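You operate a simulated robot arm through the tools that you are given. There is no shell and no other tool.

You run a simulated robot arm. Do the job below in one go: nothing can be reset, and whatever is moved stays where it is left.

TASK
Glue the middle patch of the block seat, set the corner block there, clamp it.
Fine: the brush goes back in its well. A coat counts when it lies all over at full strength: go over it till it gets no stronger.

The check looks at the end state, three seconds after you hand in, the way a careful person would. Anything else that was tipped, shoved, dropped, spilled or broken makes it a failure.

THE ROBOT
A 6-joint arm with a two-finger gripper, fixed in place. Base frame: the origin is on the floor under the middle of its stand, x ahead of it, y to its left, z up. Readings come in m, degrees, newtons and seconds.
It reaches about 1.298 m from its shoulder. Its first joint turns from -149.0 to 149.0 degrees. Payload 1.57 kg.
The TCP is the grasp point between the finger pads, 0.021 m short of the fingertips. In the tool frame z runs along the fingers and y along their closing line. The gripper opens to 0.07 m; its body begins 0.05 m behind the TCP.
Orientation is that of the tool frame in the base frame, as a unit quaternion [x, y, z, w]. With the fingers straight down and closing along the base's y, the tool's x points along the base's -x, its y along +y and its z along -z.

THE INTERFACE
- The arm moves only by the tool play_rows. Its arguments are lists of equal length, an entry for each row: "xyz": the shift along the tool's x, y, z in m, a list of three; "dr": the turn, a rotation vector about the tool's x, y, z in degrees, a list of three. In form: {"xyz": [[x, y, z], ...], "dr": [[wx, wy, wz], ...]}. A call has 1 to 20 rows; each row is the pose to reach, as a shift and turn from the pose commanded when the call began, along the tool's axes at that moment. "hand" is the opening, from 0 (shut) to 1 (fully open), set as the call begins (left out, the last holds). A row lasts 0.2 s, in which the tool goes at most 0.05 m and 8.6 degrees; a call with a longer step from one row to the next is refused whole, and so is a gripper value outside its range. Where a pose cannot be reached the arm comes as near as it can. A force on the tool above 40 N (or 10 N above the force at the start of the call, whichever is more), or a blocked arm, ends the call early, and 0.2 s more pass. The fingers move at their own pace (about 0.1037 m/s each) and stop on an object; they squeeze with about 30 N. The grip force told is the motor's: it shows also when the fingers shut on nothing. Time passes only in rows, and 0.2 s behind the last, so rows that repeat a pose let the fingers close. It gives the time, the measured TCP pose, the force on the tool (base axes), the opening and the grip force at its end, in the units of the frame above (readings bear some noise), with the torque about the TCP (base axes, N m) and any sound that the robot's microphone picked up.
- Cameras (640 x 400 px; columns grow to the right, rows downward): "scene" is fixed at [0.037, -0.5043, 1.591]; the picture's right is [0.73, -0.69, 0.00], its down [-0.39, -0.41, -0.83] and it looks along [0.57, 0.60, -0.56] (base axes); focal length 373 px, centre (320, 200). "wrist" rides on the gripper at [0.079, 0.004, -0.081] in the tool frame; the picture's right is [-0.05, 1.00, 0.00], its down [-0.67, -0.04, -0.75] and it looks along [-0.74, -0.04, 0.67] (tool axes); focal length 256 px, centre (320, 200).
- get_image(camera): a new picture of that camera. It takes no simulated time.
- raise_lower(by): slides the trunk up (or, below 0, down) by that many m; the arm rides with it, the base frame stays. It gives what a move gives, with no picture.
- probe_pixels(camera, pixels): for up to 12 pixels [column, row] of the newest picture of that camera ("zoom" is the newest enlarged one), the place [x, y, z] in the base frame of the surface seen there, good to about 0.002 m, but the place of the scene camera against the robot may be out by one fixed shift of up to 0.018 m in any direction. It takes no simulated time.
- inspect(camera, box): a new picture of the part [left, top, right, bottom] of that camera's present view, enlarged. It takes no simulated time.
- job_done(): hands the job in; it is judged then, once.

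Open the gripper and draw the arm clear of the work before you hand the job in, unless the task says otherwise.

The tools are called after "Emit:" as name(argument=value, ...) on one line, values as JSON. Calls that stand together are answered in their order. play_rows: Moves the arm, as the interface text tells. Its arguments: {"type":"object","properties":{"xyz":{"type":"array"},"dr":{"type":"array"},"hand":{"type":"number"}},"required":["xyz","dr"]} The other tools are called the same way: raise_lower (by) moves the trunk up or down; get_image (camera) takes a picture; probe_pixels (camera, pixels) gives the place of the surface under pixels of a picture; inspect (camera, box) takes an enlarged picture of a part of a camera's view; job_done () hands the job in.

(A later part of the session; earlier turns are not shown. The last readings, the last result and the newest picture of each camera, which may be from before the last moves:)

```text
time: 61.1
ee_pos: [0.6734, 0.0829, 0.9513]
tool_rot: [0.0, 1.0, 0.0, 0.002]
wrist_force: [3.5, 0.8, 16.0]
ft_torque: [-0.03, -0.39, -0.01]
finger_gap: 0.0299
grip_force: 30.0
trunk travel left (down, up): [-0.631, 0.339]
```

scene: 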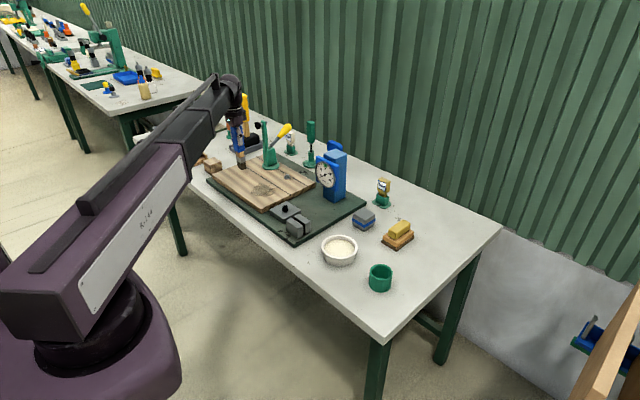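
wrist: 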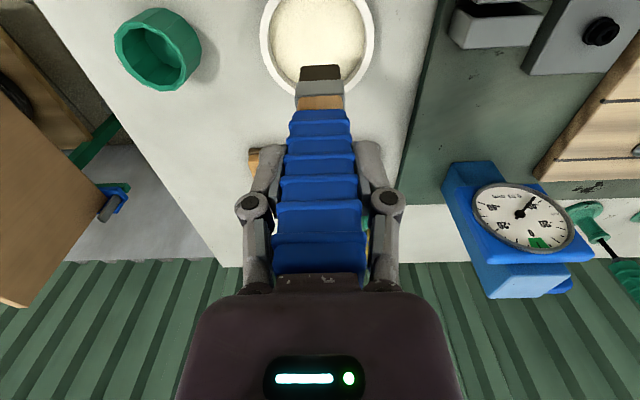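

The bristles press on the glue (≈21 N). I swirl a few millimetres for a second to load them.

Emit:
play_rows(xyz=[[0.006, 0, 0], [0.006, 0.006, 0], [-0.006, 0.006, 0], [-0.006, -0.006, 0], [0, 0, 0]], dr=[[0, 0, 0], [0, 0, 0], [0, 0, 0], [0, 0, 0], [0, 0, 0]])

Emit:
raise_lower(by=0.084)

Emit:
get_image(camera="wrist")

```text
time: 62.3
ee_pos: [0.6749, 0.0814, 0.9512]
tool_rot: [0.0, 1.0, 0.0, 0.003]
wrist_force: [7.4, -5.1, 21.8]
ft_torque: [-0.28, -0.75, -0.08]
finger_gap: 0.03
grip_force: 29.9
trunk travel left (down, up): [-0.631, 0.339]
```

```text
time: 63.5
ee_pos: [0.6743, 0.082, 1.0333]
tool_rot: [-0.001, 1.0, -0.001, 0.001]
wrist_force: [0.5, -0.8, -6.2]
ft_torque: [-0.02, 0.02, -0.05]
finger_gap: 0.0297
grip_force: 29.5
trunk travel left (down, up): [-0.715, 0.255]
```

```text
taken
```

wrist: 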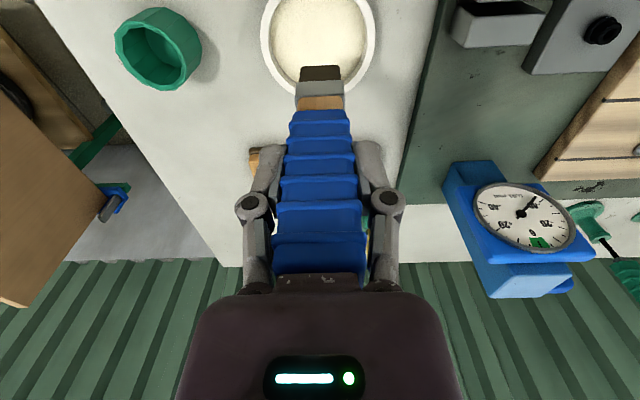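

Reloaded. I travel back to above the near corner of the patch, at (0.672, 0.600).

Emit:
play_rows(xyz=[[0.002, 0.043, 0], [0.002, 0.086, 0], [0.002, 0.129, 0], [0.002, 0.172, 0], [0.002, 0.215, 0], [0.002, 0.258, 0], [0.002, 0.301, 0], [0.002, 0.344, 0], [0.002, 0.387, 0], [0.002, 0.43, 0], [0.002, 0.473, 0], [0.002, 0.518, 0], [0.002, 0.518, 0]], dr=[[0, 0, 0], [0, 0, 0], [0, 0, 0], [0, 0, 0], [0, 0, 0], [0, 0, 0], [0, 0, 0], [0, 0, 0], [0, 0, 0], [0, 0, 0], [0, 0, 0], [0, 0, 0], [0, 0, 0]])

Emit:
raise_lower(by=-0.068)

```text
time: 66.3
ee_pos: [0.6709, 0.6009, 1.0329]
tool_rot: [-0.001, 1.0, 0.0, 0.0]
wrist_force: [-0.2, 0.2, -6.3]
ft_torque: [0.0, -0.01, 0.02]
finger_gap: 0.0299
grip_force: 30.1
trunk travel left (down, up): [-0.715, 0.255]
```

```text
time: 67.4
ee_pos: [0.67, 0.6005, 0.9667]
tool_rot: [-0.002, 1.0, 0.0, 0.0]
wrist_force: [-0.8, -0.2, -6.6]
ft_torque: [-0.01, 0.04, -0.01]
finger_gap: 0.0298
grip_force: 29.8
trunk travel left (down, up): [-0.647, 0.323]
```

Now the last 3 mm onto the board.

Emit:
raise_lower(by=-0.003)

```text
time: 67.9
ee_pos: [0.6708, 0.6013, 0.964]
tool_rot: [0.0, 1.0, 0.001, 0.002]
wrist_force: [4.0, 2.6, 11.7]
ft_torque: [0.16, -0.36, 0.07]
finger_gap: 0.0298
grip_force: 30.6
trunk travel left (down, up): [-0.644, 0.326]
```

Pressing ≈17 N. I raster the whole patch along y with the fresh load.

Emit:
play_rows(xyz=[[0, 0.0137, 0], [0, 0.0274, 0], [0, 0.041, 0], [-0.0105, 0.041, 0], [-0.0105, 0.0274, 0], [-0.0105, 0.0137, 0], [-0.0105, 0, 0], [-0.021, 0, 0], [-0.021, 0.0137, 0], [-0.021, 0.0274, 0], [-0.021, 0.041, 0], [-0.0315, 0.041, 0], [-0.0315, 0.0274, 0], [-0.0315, 0.0137, 0], [-0.0315, 0, 0], [-0.042, 0, 0], [-0.042, 0.0137, 0], [-0.042, 0.0274, 0], [-0.042, 0.041, 0], [-0.042, 0.041, 0]], dr=[[0, 0, 0], [0, 0, 0], [0, 0, 0], [0, 0, 0], [0, 0, 0], [0, 0, 0], [0, 0, 0], [0, 0, 0], [0, 0, 0], [0, 0, 0], [0, 0, 0], [0, 0, 0], [0, 0, 0], [0, 0, 0], [0, 0, 0], [0, 0, 0], [0, 0, 0], [0, 0, 0], [0, 0, 0], [0, 0, 0]])

Emit:
inspect(camera="scene", box=[225, 150, 285, 195])

```text
time: 72.1
ee_pos: [0.711, 0.6398, 0.9639]
tool_rot: [-0.001, 1.0, 0.002, 0.002]
wrist_force: [0.3, -3.5, 8.2]
ft_torque: [-0.44, -0.02, 0.04]
finger_gap: 0.0296
grip_force: 29.4
trunk travel left (down, up): [-0.644, 0.326]
```

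```text
8.89 times, centred on (255, 172) of scene
```

zoom: 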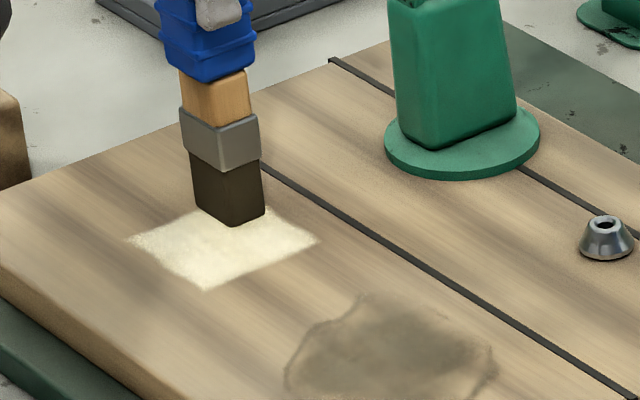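

Next the crosswise raster with lines along x.

Emit:
play_rows(xyz=[[0.0137, 0, 0], [0.0274, 0, 0], [0.041, 0, 0], [0.041, -0.01, 0], [0.0274, -0.01, 0], [0.0137, -0.01, 0], [0, -0.01, 0], [0, -0.02, 0], [0.0137, -0.02, 0], [0.0274, -0.02, 0], [0.041, -0.02, 0], [0.041, -0.03, 0], [0.0274, -0.03, 0], [0.0137, -0.03, 0], [0, -0.03, 0], [0, -0.04, 0], [0.0137, -0.04, 0], [0.0274, -0.04, 0], [0.041, -0.04, 0], [0.041, -0.04, 0]], dr=[[0, 0, 0], [0, 0, 0], [0, 0, 0], [0, 0, 0], [0, 0, 0], [0, 0, 0], [0, 0, 0], [0, 0, 0], [0, 0, 0], [0, 0, 0], [0, 0, 0], [0, 0, 0], [0, 0, 0], [0, 0, 0], [0, 0, 0], [0, 0, 0], [0, 0, 0], [0, 0, 0], [0, 0, 0], [0, 0, 0]])

Emit:
raise_lower(by=0.051)

Emit:
play_rows(xyz=[[0.015, -0.027, 0], [0.03, -0.054, 0], [0.042, -0.08, 0]], dr=[[0, 0, 0], [0, 0, 0], [0, 0, 0]])

Emit:
inspect(camera="wrist", box=[370, 70, 470, 150])

Emit:
inspect(camera="wrist", box=[330, 30, 520, 150])

```text
time: 76.3
ee_pos: [0.6714, 0.6003, 0.9639]
tool_rot: [-0.001, 1.0, 0.0, 0.001]
wrist_force: [3.7, -0.2, 12.2]
ft_torque: [-0.13, -0.35, 0.02]
finger_gap: 0.03
grip_force: 30.2
trunk travel left (down, up): [-0.644, 0.326]
```

```text
time: 77.2
ee_pos: [0.6714, 0.6018, 1.0133]
tool_rot: [-0.001, 1.0, 0.0, -0.001]
wrist_force: [-0.3, -0.4, -5.6]
ft_torque: [0.0, 0.04, -0.03]
finger_gap: 0.0302
grip_force: 29.9
trunk travel left (down, up): [-0.695, 0.275]
```

```text
time: 78.0
ee_pos: [0.6286, 0.5228, 1.014]
tool_rot: [-0.001, 1.0, 0.0, 0.001]
wrist_force: [-0.5, -0.2, -5.8]
ft_torque: [0.04, 0.05, 0.01]
finger_gap: 0.0297
grip_force: 29.6
trunk travel left (down, up): [-0.695, 0.275]
```

```text
5.00 times, centred on (420, 110) of wrist
```

zoom: 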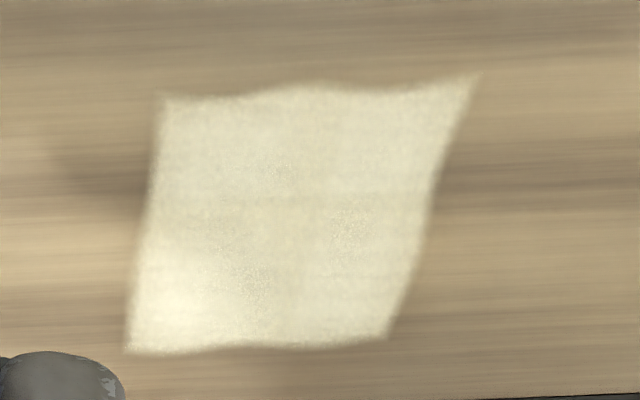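

```text
3.33 times, centred on (425, 90) of wrist
```

zoom: 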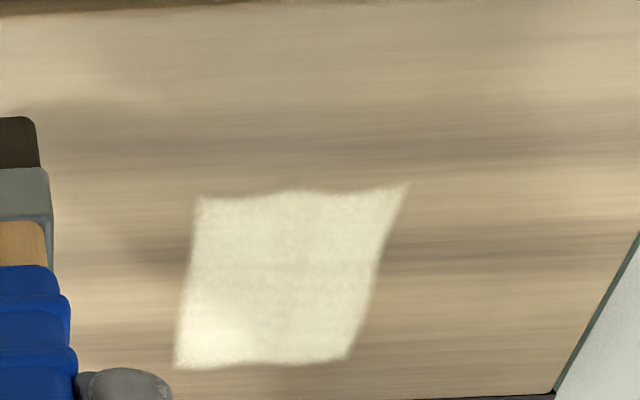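

The coat is now smoother and nearly uniform. To make sure it is at full strength I take one more load and compare afterwards; first up 2 cm and back to the bowl.

Emit:
raise_lower(by=0.02)

Emit:
play_rows(xyz=[[-0.004, -0.04, 0], [-0.008, -0.08, 0], [-0.012, -0.12, 0], [-0.016, -0.16, 0], [-0.02, -0.2, 0], [-0.024, -0.24, 0], [-0.028, -0.28, 0], [-0.032, -0.32, 0], [-0.036, -0.36, 0], [-0.04, -0.4, 0], [-0.045, -0.4405, 0], [-0.045, -0.4405, 0]], dr=[[0, 0, 0], [0, 0, 0], [0, 0, 0], [0, 0, 0], [0, 0, 0], [0, 0, 0], [0, 0, 0], [0, 0, 0], [0, 0, 0], [0, 0, 0], [0, 0, 0], [0, 0, 0]])

Emit:
raise_lower(by=-0.082)

```text
time: 78.7
ee_pos: [0.6292, 0.5246, 1.0329]
tool_rot: [0.0, 1.0, 0.0, 0.0]
wrist_force: [-0.1, -0.1, -5.7]
ft_torque: [-0.02, 0.06, -0.01]
finger_gap: 0.0298
grip_force: 30.2
trunk travel left (down, up): [-0.715, 0.255]
```

```text
time: 81.3
ee_pos: [0.6745, 0.0813, 1.0333]
tool_rot: [-0.001, 1.0, 0.0, 0.0]
wrist_force: [0.4, -1.1, -6.8]
ft_torque: [-0.02, 0.05, 0.01]
finger_gap: 0.0295
grip_force: 29.8
trunk travel left (down, up): [-0.715, 0.255]
```

```text
time: 82.5
ee_pos: [0.675, 0.0817, 0.9516]
tool_rot: [-0.001, 1.0, 0.001, 0.0]
wrist_force: [-0.1, -0.1, -6.0]
ft_torque: [-0.03, 0.05, -0.03]
finger_gap: 0.0298
grip_force: 29.9
trunk travel left (down, up): [-0.633, 0.337]
```

Just above the glue; the last 2 mm brings it into contact.

Emit:
raise_lower(by=-0.002)

Emit:
play_rows(xyz=[[0.006, 0, 0], [0.006, 0.006, 0], [-0.006, 0.006, 0], [-0.006, -0.006, 0], [0, 0, 0]], dr=[[0, 0, 0], [0, 0, 0], [0, 0, 0], [0, 0, 0], [0, 0, 0]])

Emit:
raise_lower(by=0.084)

```text
time: 83.0
ee_pos: [0.6744, 0.0819, 0.9507]
tool_rot: [-0.001, 1.0, 0.0, 0.002]
wrist_force: [3.3, 1.6, 13.7]
ft_torque: [0.01, -0.34, -0.01]
finger_gap: 0.0296
grip_force: 30.0
trunk travel left (down, up): [-0.631, 0.339]
```

```text
time: 84.2
ee_pos: [0.6743, 0.081, 0.9512]
tool_rot: [0.0, 1.0, -0.001, 0.002]
wrist_force: [6.4, -4.4, 20.7]
ft_torque: [-0.29, -0.71, -0.13]
finger_gap: 0.0297
grip_force: 29.6
trunk travel left (down, up): [-0.631, 0.339]
```

```text
time: 85.4
ee_pos: [0.6739, 0.0814, 1.0326]
tool_rot: [-0.001, 1.0, 0.0, 0.001]
wrist_force: [-0.6, -0.6, -5.4]
ft_torque: [-0.01, 0.03, 0.02]
finger_gap: 0.0297
grip_force: 30.1
trunk travel left (down, up): [-0.715, 0.255]
```

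Loaded again; back to above the patch corner and down to 3 mm over the board.

Emit:
play_rows(xyz=[[0.002, 0.043, 0], [0.002, 0.086, 0], [0.002, 0.129, 0], [0.002, 0.172, 0], [0.002, 0.215, 0], [0.002, 0.258, 0], [0.002, 0.301, 0], [0.002, 0.344, 0], [0.002, 0.387, 0], [0.002, 0.43, 0], [0.002, 0.473, 0], [0.002, 0.518, 0], [0.002, 0.518, 0]], dr=[[0, 0, 0], [0, 0, 0], [0, 0, 0], [0, 0, 0], [0, 0, 0], [0, 0, 0], [0, 0, 0], [0, 0, 0], [0, 0, 0], [0, 0, 0], [0, 0, 0], [0, 0, 0], [0, 0, 0]])

Emit:
raise_lower(by=-0.068)

Emit:
raise_lower(by=-0.003)

```text
time: 88.2
ee_pos: [0.671, 0.5983, 1.0329]
tool_rot: [-0.001, 1.0, 0.0, 0.0]
wrist_force: [-0.6, -0.4, -5.8]
ft_torque: [-0.01, 0.03, 0.02]
finger_gap: 0.0296
grip_force: 30.1
trunk travel left (down, up): [-0.715, 0.255]
```

```text
time: 89.3
ee_pos: [0.6711, 0.599, 0.9649]
tool_rot: [-0.002, 1.0, 0.0, 0.0]
wrist_force: [0.3, 0.1, -5.9]
ft_torque: [-0.01, 0.03, 0.02]
finger_gap: 0.0297
grip_force: 29.9
trunk travel left (down, up): [-0.647, 0.323]
```

```text
time: 89.8
ee_pos: [0.6709, 0.5985, 0.9636]
tool_rot: [-0.001, 1.0, 0.0, 0.001]
wrist_force: [2.8, 3.0, 11.1]
ft_torque: [0.15, -0.35, 0.05]
finger_gap: 0.03
grip_force: 30.3
trunk travel left (down, up): [-0.644, 0.326]
```

The brush is on the board (≈17 N). I raster along y again, then crosswise.

Emit:
play_rows(xyz=[[0, 0.0143, 0], [0, 0.0286, 0], [0, 0.043, 0], [-0.0105, 0.043, 0], [-0.0105, 0.0286, 0], [-0.0105, 0.0143, 0], [-0.0105, 0, 0], [-0.021, 0, 0], [-0.021, 0.0143, 0], [-0.021, 0.0286, 0], [-0.021, 0.043, 0], [-0.0315, 0.043, 0], [-0.0315, 0.0286, 0], [-0.0315, 0.0143, 0], [-0.0315, 0, 0], [-0.042, 0, 0], [-0.042, 0.0143, 0], [-0.042, 0.0286, 0], [-0.042, 0.043, 0], [-0.042, 0.043, 0]], dr=[[0, 0, 0], [0, 0, 0], [0, 0, 0], [0, 0, 0], [0, 0, 0], [0, 0, 0], [0, 0, 0], [0, 0, 0], [0, 0, 0], [0, 0, 0], [0, 0, 0], [0, 0, 0], [0, 0, 0], [0, 0, 0], [0, 0, 0], [0, 0, 0], [0, 0, 0], [0, 0, 0], [0, 0, 0], [0, 0, 0]])

Emit:
play_rows(xyz=[[0.0137, 0, 0], [0.0274, 0, 0], [0.041, 0, 0], [0.041, -0.0105, 0], [0.0274, -0.0105, 0], [0.0137, -0.0105, 0], [0, -0.0105, 0], [0, -0.021, 0], [0.0137, -0.021, 0], [0.0274, -0.021, 0], [0.041, -0.021, 0], [0.041, -0.0315, 0], [0.0274, -0.0315, 0], [0.0137, -0.0315, 0], [0, -0.0315, 0], [0, -0.042, 0], [0.0137, -0.042, 0], [0.0274, -0.042, 0], [0.041, -0.042, 0], [0.041, -0.042, 0]], dr=[[0, 0, 0], [0, 0, 0], [0, 0, 0], [0, 0, 0], [0, 0, 0], [0, 0, 0], [0, 0, 0], [0, 0, 0], [0, 0, 0], [0, 0, 0], [0, 0, 0], [0, 0, 0], [0, 0, 0], [0, 0, 0], [0, 0, 0], [0, 0, 0], [0, 0, 0], [0, 0, 0], [0, 0, 0], [0, 0, 0]])

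Emit:
raise_lower(by=0.051)

Emit:
play_rows(xyz=[[0.015, -0.027, 0], [0.03, -0.054, 0], [0.042, -0.08, 0]], dr=[[0, 0, 0], [0, 0, 0], [0, 0, 0]])

Emit:
inspect(camera="wrist", box=[370, 70, 470, 150])

Emit:
inspect(camera="wrist", box=[330, 30, 520, 150])

```text
time: 94.0
ee_pos: [0.7117, 0.6417, 0.9644]
tool_rot: [-0.001, 1.0, 0.001, 0.0]
wrist_force: [1.0, -3.4, 7.7]
ft_torque: [-0.4, 0.06, 0.02]
finger_gap: 0.0297
grip_force: 29.9
trunk travel left (down, up): [-0.644, 0.326]
```

```text
time: 98.2
ee_pos: [0.6692, 0.5984, 0.9635]
tool_rot: [-0.001, 1.0, 0.0, 0.001]
wrist_force: [2.8, -0.6, 10.6]
ft_torque: [-0.13, -0.25, 0.03]
finger_gap: 0.0296
grip_force: 29.8
trunk travel left (down, up): [-0.644, 0.326]
```

```text
time: 99.1
ee_pos: [0.671, 0.5998, 1.0125]
tool_rot: [0.0, 1.0, 0.0, 0.0]
wrist_force: [-0.4, 0.5, -5.9]
ft_torque: [0.01, 0.06, -0.01]
finger_gap: 0.0295
grip_force: 30.2
trunk travel left (down, up): [-0.695, 0.275]
```

```text
time: 99.9
ee_pos: [0.6297, 0.5178, 1.0131]
tool_rot: [-0.001, 1.0, 0.0, 0.001]
wrist_force: [0.3, 0.0, -5.3]
ft_torque: [0.01, 0.04, 0.02]
finger_gap: 0.0297
grip_force: 29.7
trunk travel left (down, up): [-0.695, 0.275]
```

```text
5.00 times, centred on (420, 110) of wrist
```

zoom: 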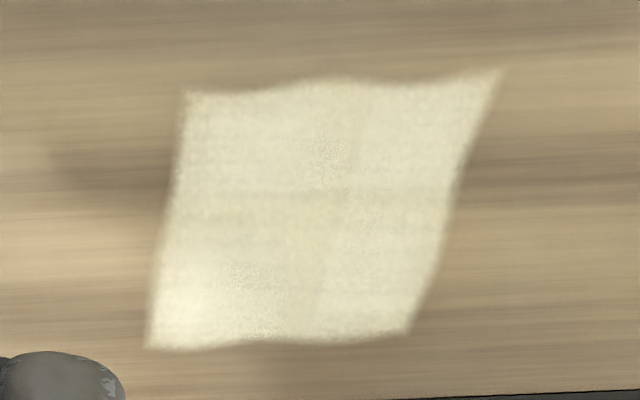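

```text
3.33 times, centred on (425, 90) of wrist
```

zoom: 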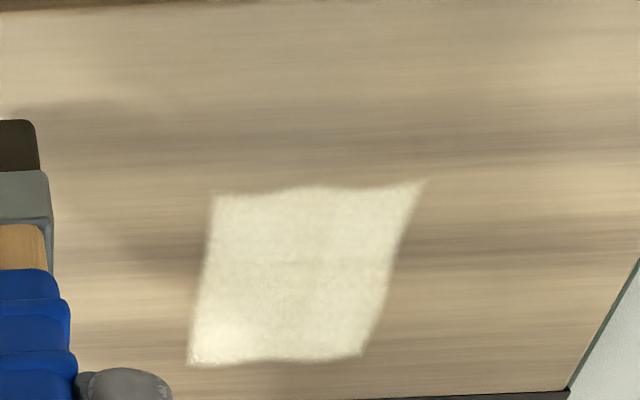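

The picture is unchanged by the last two passes, so the coat is at full strength all over the square. I rise 2 cm and carry the brush back toward its well.

Emit:
raise_lower(by=0.025)

Emit:
play_rows(xyz=[[-0.003, -0.04, 0], [-0.006, -0.08, 0], [-0.01, -0.12, 0], [-0.013, -0.16, 0], [-0.016, -0.2, 0], [-0.019, -0.24, 0], [-0.022, -0.28, 0], [-0.025, -0.32, 0], [-0.028, -0.36, 0], [-0.031, -0.4, 0], [-0.034, -0.44, 0], [-0.037, -0.48, 0], [-0.04, -0.52, 0], [-0.044, -0.56, 0], [-0.0468, -0.5965, 0], [-0.0468, -0.5965, 0]], dr=[[0, 0, 0], [0, 0, 0], [0, 0, 0], [0, 0, 0], [0, 0, 0], [0, 0, 0], [0, 0, 0], [0, 0, 0], [0, 0, 0], [0, 0, 0], [0, 0, 0], [0, 0, 0], [0, 0, 0], [0, 0, 0], [0, 0, 0], [0, 0, 0]])

Emit:
get_image(camera="wrist")

Emit:
inspect(camera="scene", box=[340, 180, 430, 300])

```text
time: 100.6
ee_pos: [0.6293, 0.5184, 1.0396]
tool_rot: [-0.001, 1.0, 0.0, 0.0]
wrist_force: [-0.3, -0.8, -5.9]
ft_torque: [-0.01, 0.06, -0.03]
finger_gap: 0.03
grip_force: 29.7
trunk travel left (down, up): [-0.72, 0.25]
```

```text
time: 104.0
ee_pos: [0.6759, -0.081, 1.0384]
tool_rot: [-0.001, 1.0, 0.0, 0.001]
wrist_force: [-0.7, -0.6, -6.2]
ft_torque: [0.01, 0.03, 0.02]
finger_gap: 0.0299
grip_force: 29.9
trunk travel left (down, up): [-0.72, 0.25]
```

```text
taken
```

wrist: 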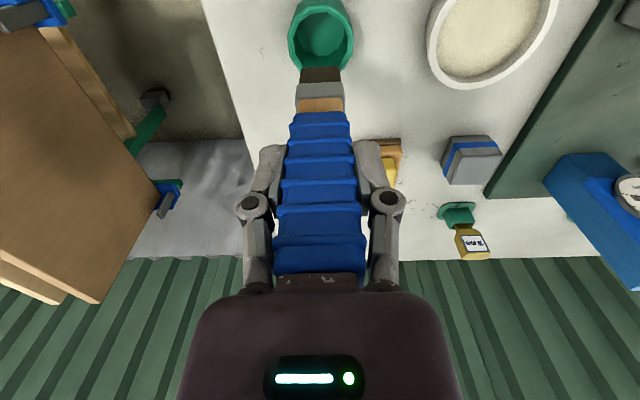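

```text
3.33 times, centred on (385, 240) of scene
```

zoom: 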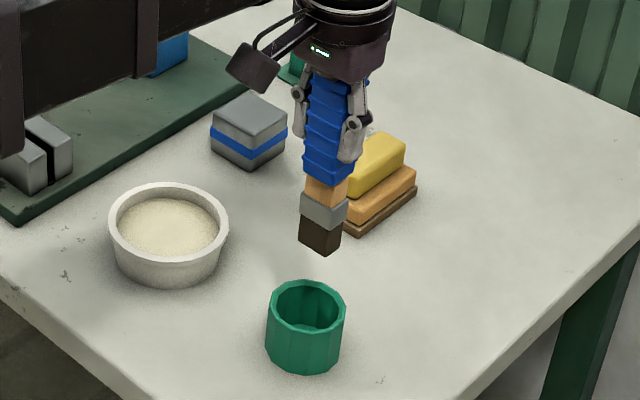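

I probe the well's rim and the bristle position to confirm they line up before lowering.

Emit:
probe_pixels(camera="wrist", pixels=[[290, 40], [352, 42], [320, 4], [299, 62], [343, 63], [302, 70], [340, 70], [320, 70], [320, 40], [310, 25], [335, 25], [320, 90]])

Emit:
inspect(camera="wrist", box=[260, 0, 380, 110])

```text
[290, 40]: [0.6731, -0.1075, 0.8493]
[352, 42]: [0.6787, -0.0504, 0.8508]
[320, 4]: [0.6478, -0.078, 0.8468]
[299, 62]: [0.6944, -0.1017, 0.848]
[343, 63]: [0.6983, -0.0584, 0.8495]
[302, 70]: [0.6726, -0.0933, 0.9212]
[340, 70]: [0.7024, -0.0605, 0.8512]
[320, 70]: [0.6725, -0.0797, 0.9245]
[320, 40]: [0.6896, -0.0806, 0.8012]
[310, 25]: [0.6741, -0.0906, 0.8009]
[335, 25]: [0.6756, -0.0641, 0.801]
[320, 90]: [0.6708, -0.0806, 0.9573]
```

```text
3.64 times, centred on (320, 55) of wrist
```

zoom: 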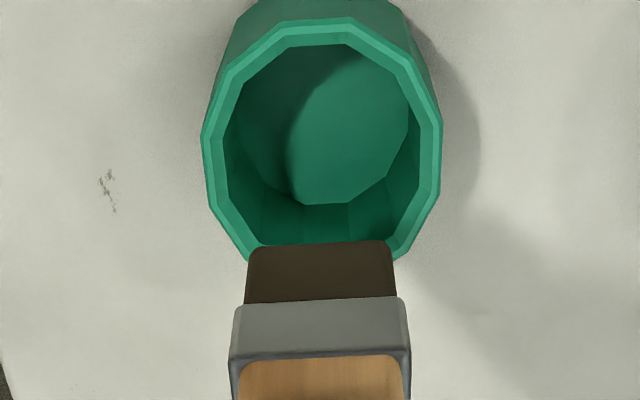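

The well's centre is near (0.6755, -0.079) while the bristles hang at x≈0.685; I shift -0.008 in x and +0.001 in y so they enter centrally.

Emit:
play_rows(xyz=[[0.008, 0.001, 0], [0.008, 0.001, 0]], dr=[[0, 0, 0], [0, 0, 0]])

Emit:
raise_lower(by=-0.06)

Emit:
get_image(camera="wrist")

Emit:
inspect(camera="wrist", box=[260, 0, 380, 110])

Emit:
inspect(camera="scene", box=[345, 220, 425, 300])

```text
time: 104.6
ee_pos: [0.669, -0.0781, 1.039]
tool_rot: [-0.001, 1.0, 0.0, 0.0]
wrist_force: [-0.2, 0.1, -5.9]
ft_torque: [-0.01, 0.05, 0.0]
finger_gap: 0.03
grip_force: 29.9
trunk travel left (down, up): [-0.72, 0.25]
```

```text
time: 105.6
ee_pos: [0.6688, -0.078, 0.9785]
tool_rot: [-0.001, 1.0, 0.0, 0.0]
wrist_force: [-0.3, -0.4, -6.2]
ft_torque: [0.0, 0.07, 0.02]
finger_gap: 0.0299
grip_force: 29.9
trunk travel left (down, up): [-0.66, 0.31]
```

```text
taken
```

wrist: 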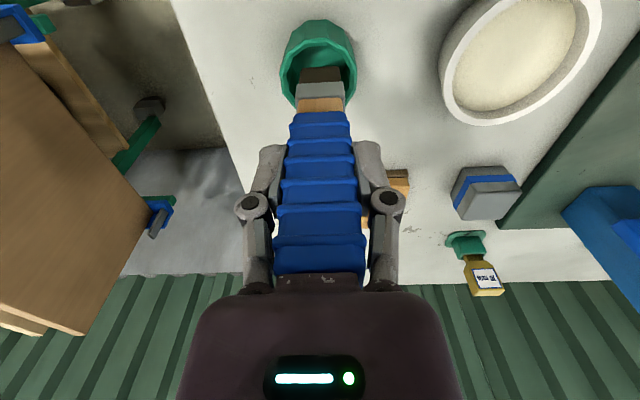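

```text
3.64 times, centred on (320, 55) of wrist
```

zoom: 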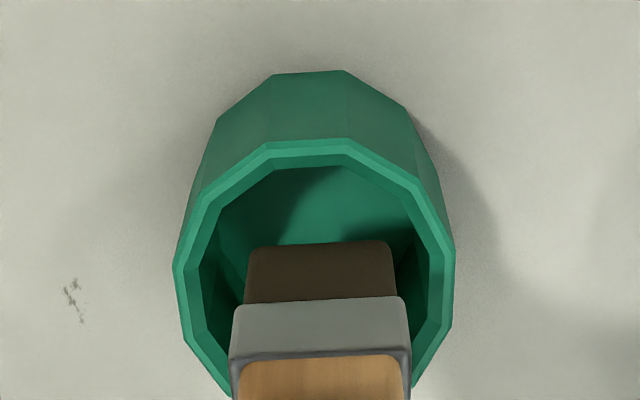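

```text
5.00 times, centred on (385, 260) of scene
```

zoom: 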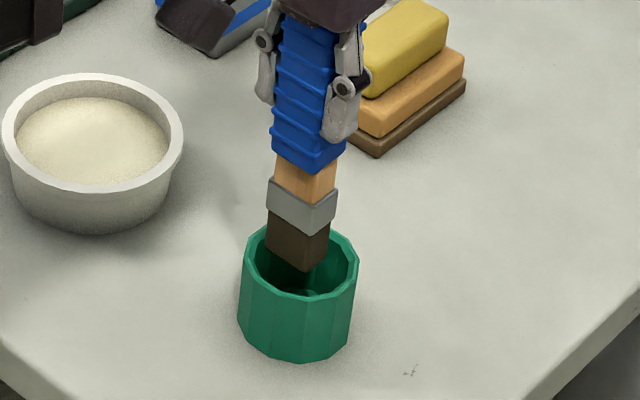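

The tip is just over the rim and well centred. I lower 0.035 m into the well.

Emit:
raise_lower(by=-0.035)

```text
time: 106.4
ee_pos: [0.6681, -0.0789, 0.9434]
tool_rot: [0.0, 1.0, 0.0, 0.0]
wrist_force: [-0.1, -0.4, -5.7]
ft_torque: [0.0, 0.04, 0.0]
finger_gap: 0.03
grip_force: 30.2
trunk travel left (down, up): [-0.625, 0.345]
```

Free entry (no extra force). 10 mm more.

Emit:
raise_lower(by=-0.01)

```text
time: 107.0
ee_pos: [0.6689, -0.0789, 0.9339]
tool_rot: [-0.001, 1.0, 0.0, 0.0]
wrist_force: [0.7, -0.1, -5.1]
ft_torque: [-0.01, 0.08, 0.0]
finger_gap: 0.0299
grip_force: 29.8
trunk travel left (down, up): [-0.615, 0.355]
```

Emit:
raise_lower(by=-0.003)

```text
time: 107.5
ee_pos: [0.667, -0.079, 0.9307]
tool_rot: [-0.002, 1.0, -0.001, 0.0]
wrist_force: [0.0, -0.6, -5.7]
ft_torque: [-0.01, 0.09, 0.03]
finger_gap: 0.0298
grip_force: 30.4
trunk travel left (down, up): [-0.612, 0.358]
```

Tip is at ~0.808, still hanging; 2 mm more to touch the well floor.

Emit:
raise_lower(by=-0.002)

```text
time: 108.0
ee_pos: [0.6693, -0.0777, 0.9283]
tool_rot: [0.0, 1.0, 0.0, -0.001]
wrist_force: [-0.3, -0.7, -6.2]
ft_torque: [0.01, 0.05, -0.03]
finger_gap: 0.0298
grip_force: 30.0
trunk travel left (down, up): [-0.61, 0.36]
```

The well floor is at ≈0.801; I continue 3 mm.

Emit:
raise_lower(by=-0.003)

```text
time: 108.6
ee_pos: [0.6686, -0.0787, 0.9255]
tool_rot: [-0.001, 1.0, 0.0, 0.0]
wrist_force: [0.0, -0.2, -5.9]
ft_torque: [-0.02, 0.04, 0.01]
finger_gap: 0.0299
grip_force: 29.9
trunk travel left (down, up): [-0.607, 0.363]
```

Emit:
raise_lower(by=-0.002)

```text
time: 109.1
ee_pos: [0.6688, -0.0783, 0.9237]
tool_rot: [-0.001, 1.0, -0.001, 0.001]
wrist_force: [0.6, -0.2, -3.3]
ft_torque: [-0.02, -0.04, 0.01]
finger_gap: 0.0299
grip_force: 30.2
trunk travel left (down, up): [-0.605, 0.365]
```

The brush now stands on the well floor (weight partly carried). I open the gripper.

Emit:
play_rows(xyz=[[0, 0, 0], [0, 0, 0], [0, 0, 0], [0, 0, 0]], dr=[[0, 0, 0], [0, 0, 0], [0, 0, 0], [0, 0, 0]], hand=1)

Emit:
get_image(camera="wrist")

Emit:
inspect(camera="scene", box=[345, 200, 425, 300])

```text
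time: 110.1
ee_pos: [0.6686, -0.0782, 0.9241]
tool_rot: [-0.001, 1.0, 0.001, 0.001]
wrist_force: [0.2, -0.4, 0.5]
ft_torque: [0.01, -0.02, -0.01]
finger_gap: 0.07
grip_force: 0.1
trunk travel left (down, up): [-0.605, 0.365]
```

```text
taken
```

wrist: 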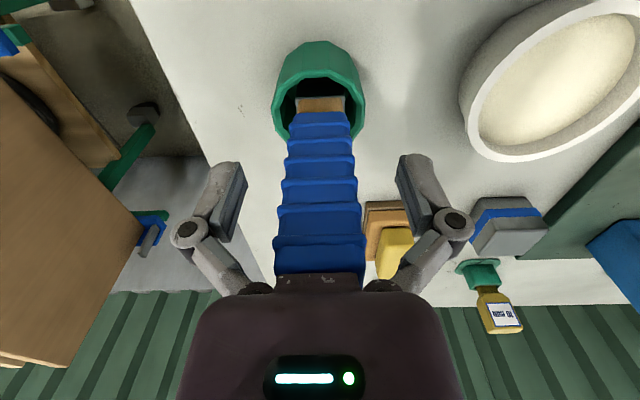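

```text
4.00 times, centred on (385, 250) of scene
```

zoom: 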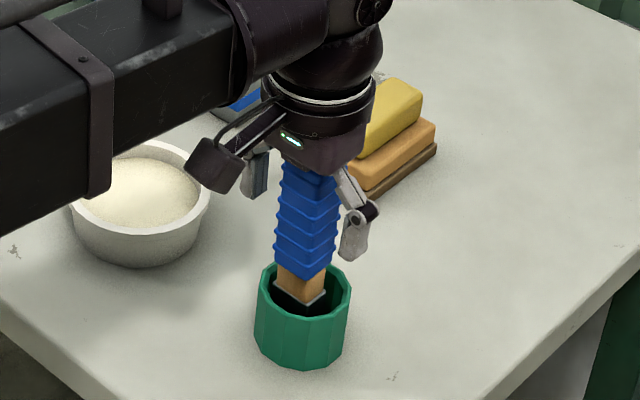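

The brush stands in its well. I raise straight up 0.15 m and check that it stays.

Emit:
raise_lower(by=0.15)

Emit:
get_image(camera="wrist")

Emit:
inspect(camera="scene", box=[345, 200, 425, 300])

```text
time: 111.8
ee_pos: [0.6688, -0.0781, 1.0731]
tool_rot: [-0.002, 1.0, 0.0, 0.001]
wrist_force: [0.2, 0.2, 0.3]
ft_torque: [-0.02, 0.02, 0.03]
finger_gap: 0.0701
grip_force: 0.1
trunk travel left (down, up): [-0.755, 0.215]
```

```text
taken
```

wrist: 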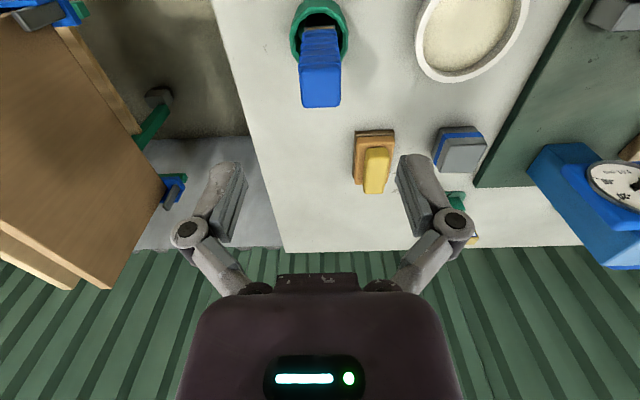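

```text
4.00 times, centred on (385, 250) of scene
```

zoom: 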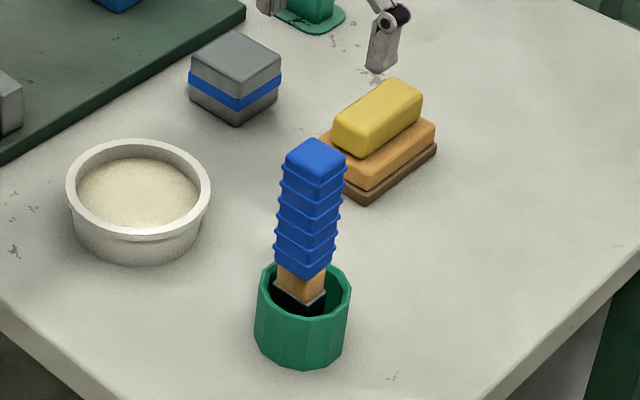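

The brush is upright in its well and the bowl untouched. Now I travel along the bench front to the wooden block near (0.667, 0.81).

Emit:
play_rows(xyz=[[0.0037, 0.0437, 0], [0.0074, 0.0874, 0], [0.0111, 0.1311, 0], [0.0148, 0.1748, 0], [0.0185, 0.2185, 0], [0.0222, 0.2622, 0], [0.0259, 0.3059, 0], [0.0296, 0.3496, 0], [0.0333, 0.3933, 0], [0.037, 0.437, 0], [0.0407, 0.4807, 0], [0.0444, 0.5244, 0], [0.0481, 0.5681, 0], [0.0518, 0.6118, 0], [0.0555, 0.6555, 0], [0.0592, 0.6992, 0], [0.0629, 0.7429, 0], [0.0666, 0.7866, 0], [0.07, 0.83, 0]], dr=[[0, 0, 0], [0, 0, 0], [0, 0, 0], [0, 0, 0], [0, 0, 0], [0, 0, 0], [0, 0, 0], [0, 0, 0], [0, 0, 0], [0, 0, 0], [0, 0, 0], [0, 0, 0], [0, 0, 0], [0, 0, 0], [0, 0, 0], [0, 0, 0], [0, 0, 0], [0, 0, 0], [0, 0, 0]])

Emit:
get_image(camera="wrist")

Emit:
get_image(camera="scene")

```text
time: 115.8
ee_pos: [0.5956, 0.7536, 1.0732]
tool_rot: [0.0, 1.0, -0.001, 0.001]
wrist_force: [-0.3, -0.4, -0.5]
ft_torque: [0.0, -0.02, -0.02]
finger_gap: 0.0699
grip_force: 0.1
out of reach, approached as far as the arm can: row 7
trunk travel left (down, up): [-0.755, 0.215]
```

```text
taken
```

wrist: 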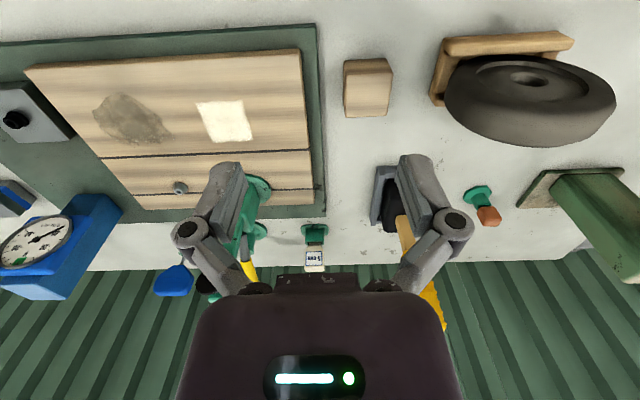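

```text
taken
```

scene: 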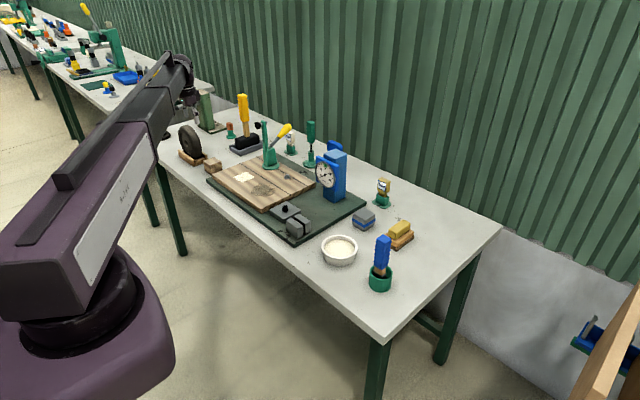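

The block is at about (366,88) in the wrist view with free table around it, the wheel's chock well to the right. I zoom and probe its faces.

Emit:
inspect(camera="wrist", box=[320, 40, 460, 130])

Emit:
probe_pixels(camera="zoom", pixels=[[112, 205], [300, 200], [120, 310], [285, 305], [205, 250], [112, 100], [300, 90], [330, 140], [140, 150], [480, 200], [400, 300], [320, 70]])

```text
4.44 times, centred on (390, 85) of wrist
```

zoom: 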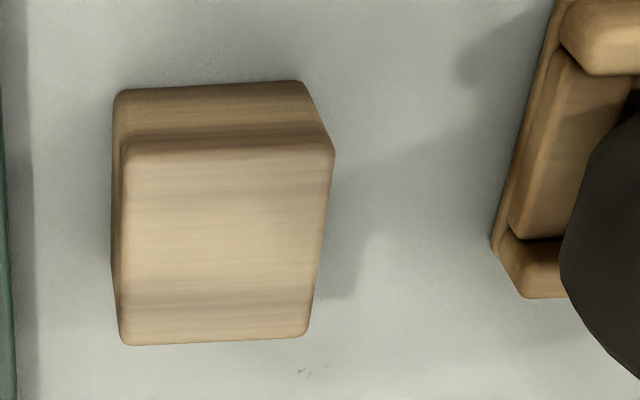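

```text
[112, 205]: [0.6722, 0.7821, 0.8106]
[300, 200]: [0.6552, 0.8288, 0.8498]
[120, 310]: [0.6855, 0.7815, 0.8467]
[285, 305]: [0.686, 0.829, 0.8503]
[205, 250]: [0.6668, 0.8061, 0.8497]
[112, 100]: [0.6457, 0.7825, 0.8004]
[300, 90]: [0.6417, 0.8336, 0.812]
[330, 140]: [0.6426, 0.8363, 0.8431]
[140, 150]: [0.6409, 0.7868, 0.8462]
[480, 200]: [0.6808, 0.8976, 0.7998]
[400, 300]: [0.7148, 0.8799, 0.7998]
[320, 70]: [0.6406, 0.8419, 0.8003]
```

The block measures about 0.055 × 0.055 × 0.05 m, centred at (0.669, 0.809), z 0.80–0.85. I check the wheel's height and nearness for boom clearance.

Emit:
get_image(camera="wrist")

Emit:
probe_pixels(camera="wrist", pixels=[[450, 90], [480, 120], [520, 140], [580, 130], [610, 95], [530, 80], [500, 65], [440, 100], [445, 45], [565, 42], [385, 190], [395, 170]])

```text
taken
```

wrist: 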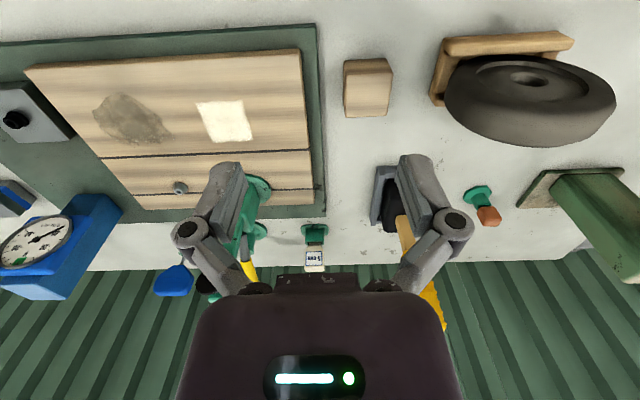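

```text
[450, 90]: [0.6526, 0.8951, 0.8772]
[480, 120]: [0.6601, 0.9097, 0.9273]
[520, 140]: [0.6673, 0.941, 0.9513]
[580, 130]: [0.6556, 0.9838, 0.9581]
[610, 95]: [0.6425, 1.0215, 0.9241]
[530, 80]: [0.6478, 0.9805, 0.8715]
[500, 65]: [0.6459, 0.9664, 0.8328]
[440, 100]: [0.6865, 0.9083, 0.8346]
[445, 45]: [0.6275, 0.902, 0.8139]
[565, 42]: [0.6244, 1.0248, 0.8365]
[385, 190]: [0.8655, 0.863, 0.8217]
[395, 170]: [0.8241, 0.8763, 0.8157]
```

The wheel (y ≥ 0.895, top 0.958) stays clear of the wrist at y≈0.81. I move over the block's centre.

Emit:
play_rows(xyz=[[-0.037, 0.028, 0], [-0.0734, 0.0554, 0], [-0.0734, 0.0554, 0]], dr=[[0, 0, 0], [0, 0, 0], [0, 0, 0]], hand=1)

Emit:
raise_lower(by=-0.15)

Emit:
get_image(camera="wrist")

Emit:
get_image(camera="scene")

```text
time: 116.6
ee_pos: [0.6679, 0.8078, 1.0737]
tool_rot: [-0.001, 1.0, -0.001, 0.0]
wrist_force: [-0.1, 0.0, -0.3]
ft_torque: [0.01, 0.02, 0.03]
finger_gap: 0.0701
grip_force: 0.1
trunk travel left (down, up): [-0.755, 0.215]
```

```text
time: 118.4
ee_pos: [0.6686, 0.8085, 0.9232]
tool_rot: [0.0, 1.0, 0.0, 0.0]
wrist_force: [0.5, -0.3, -0.2]
ft_torque: [0.02, 0.0, 0.0]
finger_gap: 0.07
grip_force: 0.1
trunk travel left (down, up): [-0.605, 0.365]
```

```text
taken
```

wrist: 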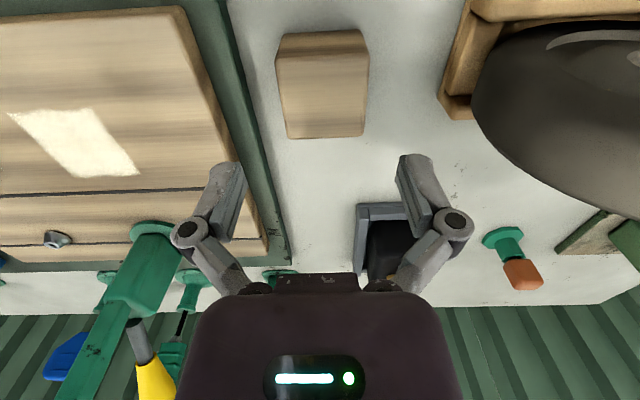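

```text
taken
```

scene: 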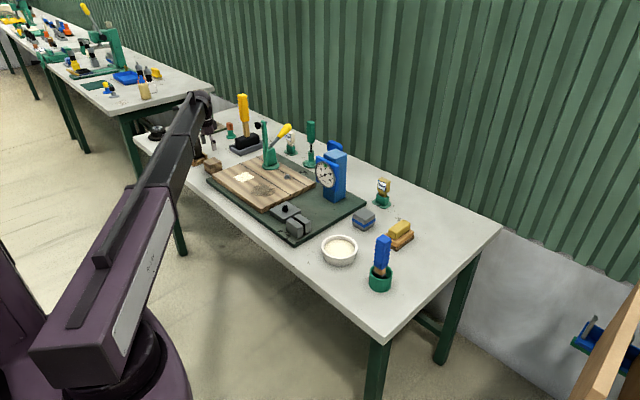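

The block top spans columns 277–369; I probe its edges again from here to centre and check its yaw.

Emit:
probe_pixels(camera="wrist", pixels=[[279, 60], [366, 60], [290, 134], [361, 132], [322, 100], [285, 100], [363, 100], [322, 58], [322, 135], [280, 70], [367, 70]])

Emit:
inspect(camera="wrist", box=[250, 10, 400, 150])

```text
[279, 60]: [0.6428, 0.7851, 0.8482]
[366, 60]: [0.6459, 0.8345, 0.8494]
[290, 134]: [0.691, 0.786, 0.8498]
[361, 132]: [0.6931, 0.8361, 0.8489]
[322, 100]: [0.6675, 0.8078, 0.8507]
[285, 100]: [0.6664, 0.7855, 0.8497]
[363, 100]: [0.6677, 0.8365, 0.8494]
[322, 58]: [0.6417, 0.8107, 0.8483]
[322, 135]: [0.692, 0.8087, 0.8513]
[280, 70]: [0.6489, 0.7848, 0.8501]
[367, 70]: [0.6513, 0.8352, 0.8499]
```

```text
2.86 times, centred on (325, 80) of wrist
```

zoom: 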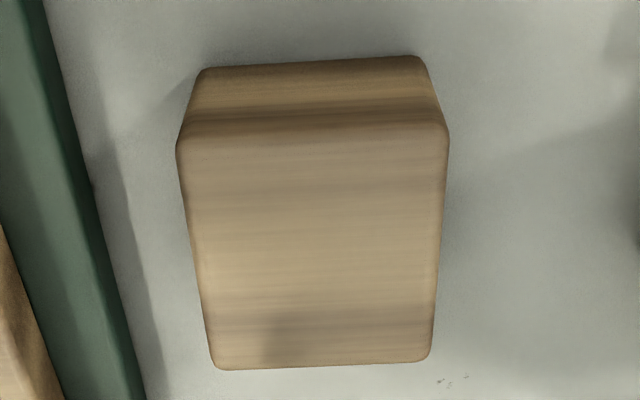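

The block is centred at (0.668, 0.8105) and square to the axes. I nudge +0.002 in y and lower 0.09 m to z≈0.833.

Emit:
play_rows(xyz=[[0, 0.002, 0], [0, 0.002, 0]], dr=[[0, 0, 0], [0, 0, 0]])

Emit:
raise_lower(by=-0.06)

Emit:
get_image(camera="wrist")

Emit:
get_image(camera="scene")

```text
time: 119.0
ee_pos: [0.6684, 0.8093, 0.9238]
tool_rot: [-0.001, 1.0, -0.001, 0.001]
wrist_force: [0.0, -0.7, -0.5]
ft_torque: [-0.02, 0.01, 0.0]
finger_gap: 0.0699
grip_force: 0.1
trunk travel left (down, up): [-0.605, 0.365]
```

```text
time: 120.0
ee_pos: [0.6675, 0.8098, 0.8639]
tool_rot: [0.0, 1.0, 0.0, 0.001]
wrist_force: [0.0, 0.0, 0.2]
ft_torque: [0.05, 0.01, 0.0]
finger_gap: 0.0699
grip_force: 0.0
trunk travel left (down, up): [-0.545, 0.425]
```

```text
taken
```

wrist: 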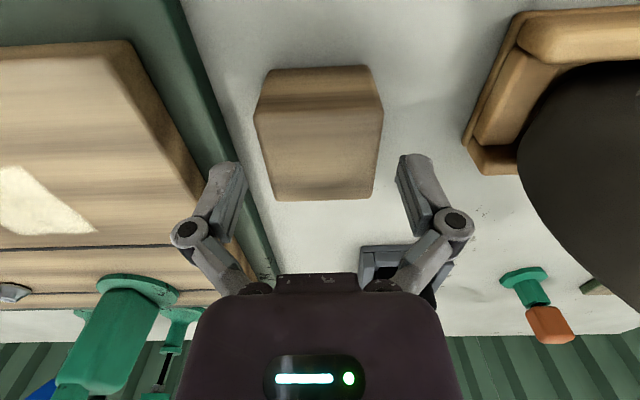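

```text
taken
```

scene: 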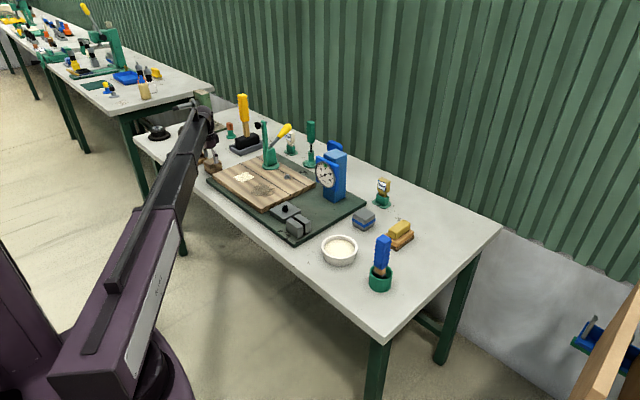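

Before gripping, I notice the glue patch at (243,177) looks slightly mottled in the scene view; I zoom on it.

Emit:
inspect(camera="scene", box=[225, 160, 273, 192])

Emit:
inspect(camera="wrist", box=[0, 140, 140, 260])

```text
12.50 times, centred on (249, 176) of scene
```

zoom: 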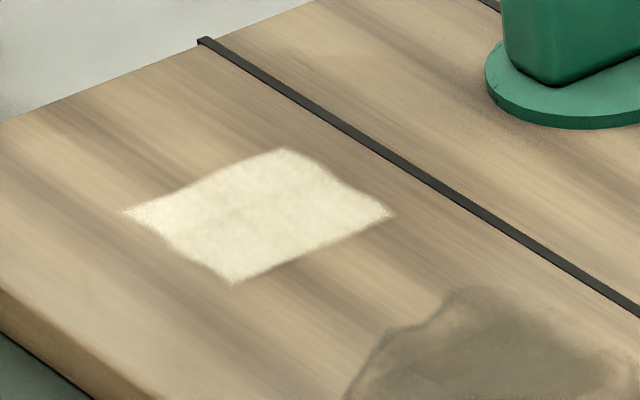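

```text
3.33 times, centred on (70, 200) of wrist
```

zoom: 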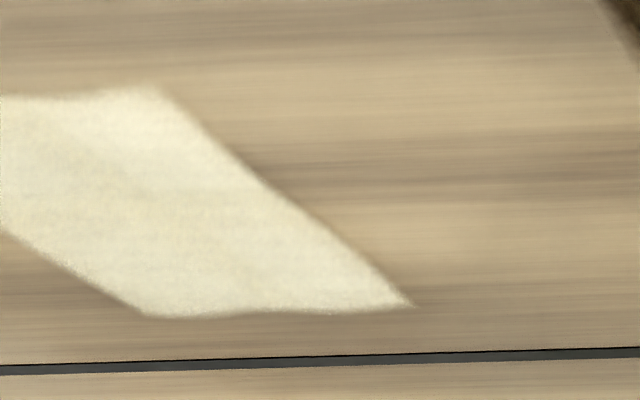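

The coat is uniform and solid. The block is centred between the fingers, so I lower 0.033 m.

Emit:
raise_lower(by=-0.033)

Emit:
play_rows(xyz=[[0, 0, 0], [0, 0, 0], [0, 0, 0], [0, 0, 0]], dr=[[0, 0, 0], [0, 0, 0], [0, 0, 0], [0, 0, 0]], hand=0)

Emit:
get_image(camera="wrist")

```text
time: 120.8
ee_pos: [0.6673, 0.8104, 0.8319]
tool_rot: [-0.001, 1.0, 0.0, 0.001]
wrist_force: [-0.6, 0.0, -0.2]
ft_torque: [0.01, 0.0, 0.0]
finger_gap: 0.07
grip_force: 0.1
trunk travel left (down, up): [-0.512, 0.458]
```

```text
time: 121.8
ee_pos: [0.6682, 0.809, 0.8305]
tool_rot: [0.0, 1.0, 0.001, 0.001]
wrist_force: [-0.1, -0.1, 2.7]
ft_torque: [-0.02, 0.01, -0.02]
finger_gap: 0.0551
grip_force: 29.6
trunk travel left (down, up): [-0.512, 0.458]
```

```text
taken
```

wrist: 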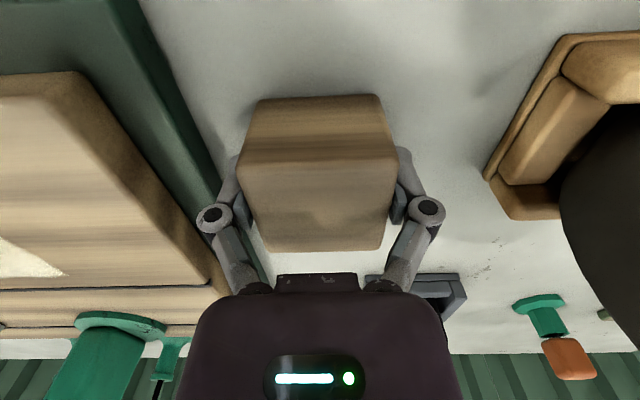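

The block is held (gap 0.0551). I raise it 0.12 m.

Emit:
raise_lower(by=0.12)

Emit:
get_image(camera="wrist")

```text
time: 123.3
ee_pos: [0.6682, 0.8097, 0.9501]
tool_rot: [0.0, 1.0, 0.0, 0.001]
wrist_force: [0.3, 0.5, 0.8]
ft_torque: [0.01, 0.01, -0.01]
finger_gap: 0.0
grip_force: 28.5
trunk travel left (down, up): [-0.632, 0.338]
```

```text
taken
```

wrist: 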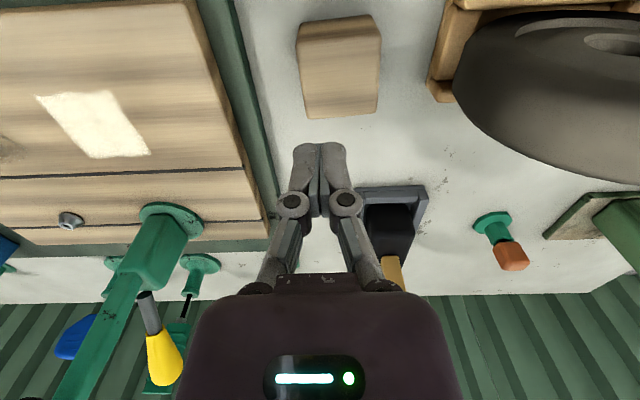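

The block slipped out of the fingers (gap 0): it still stands on the bench at about (340,65), slightly turned. I look at it closely before trying again.

Emit:
inspect(camera="wrist", box=[270, 0, 410, 130])

Emit:
probe_pixels(camera="wrist", pixels=[[302, 53], [377, 42], [308, 114], [374, 108], [340, 80], [305, 80], [376, 75], [300, 30], [372, 18], [340, 25], [297, 50], [340, 112]])

Emit:
inspect(camera="scene", box=[160, 110, 260, 190])

```text
3.08 times, centred on (340, 65) of wrist
```

zoom: 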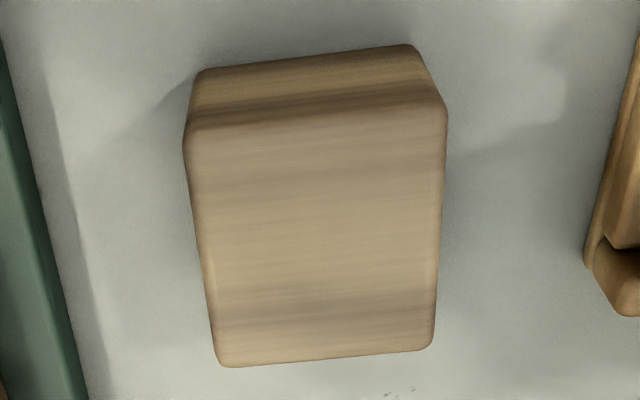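

```text
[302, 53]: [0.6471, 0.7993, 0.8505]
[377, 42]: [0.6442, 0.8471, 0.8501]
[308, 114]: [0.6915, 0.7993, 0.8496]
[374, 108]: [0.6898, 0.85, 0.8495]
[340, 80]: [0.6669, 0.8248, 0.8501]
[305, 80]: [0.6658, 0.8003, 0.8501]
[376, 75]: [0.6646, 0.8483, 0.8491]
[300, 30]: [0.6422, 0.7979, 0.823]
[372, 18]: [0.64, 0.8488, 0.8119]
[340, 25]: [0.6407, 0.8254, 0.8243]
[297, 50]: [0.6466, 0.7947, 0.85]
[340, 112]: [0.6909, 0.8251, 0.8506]
```

```text
5.00 times, centred on (210, 150) of scene
```

zoom: 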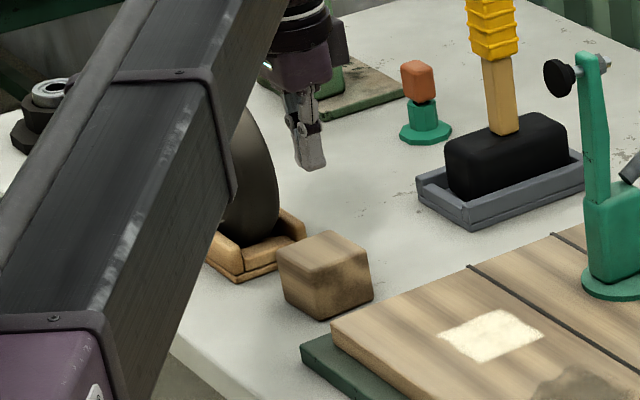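

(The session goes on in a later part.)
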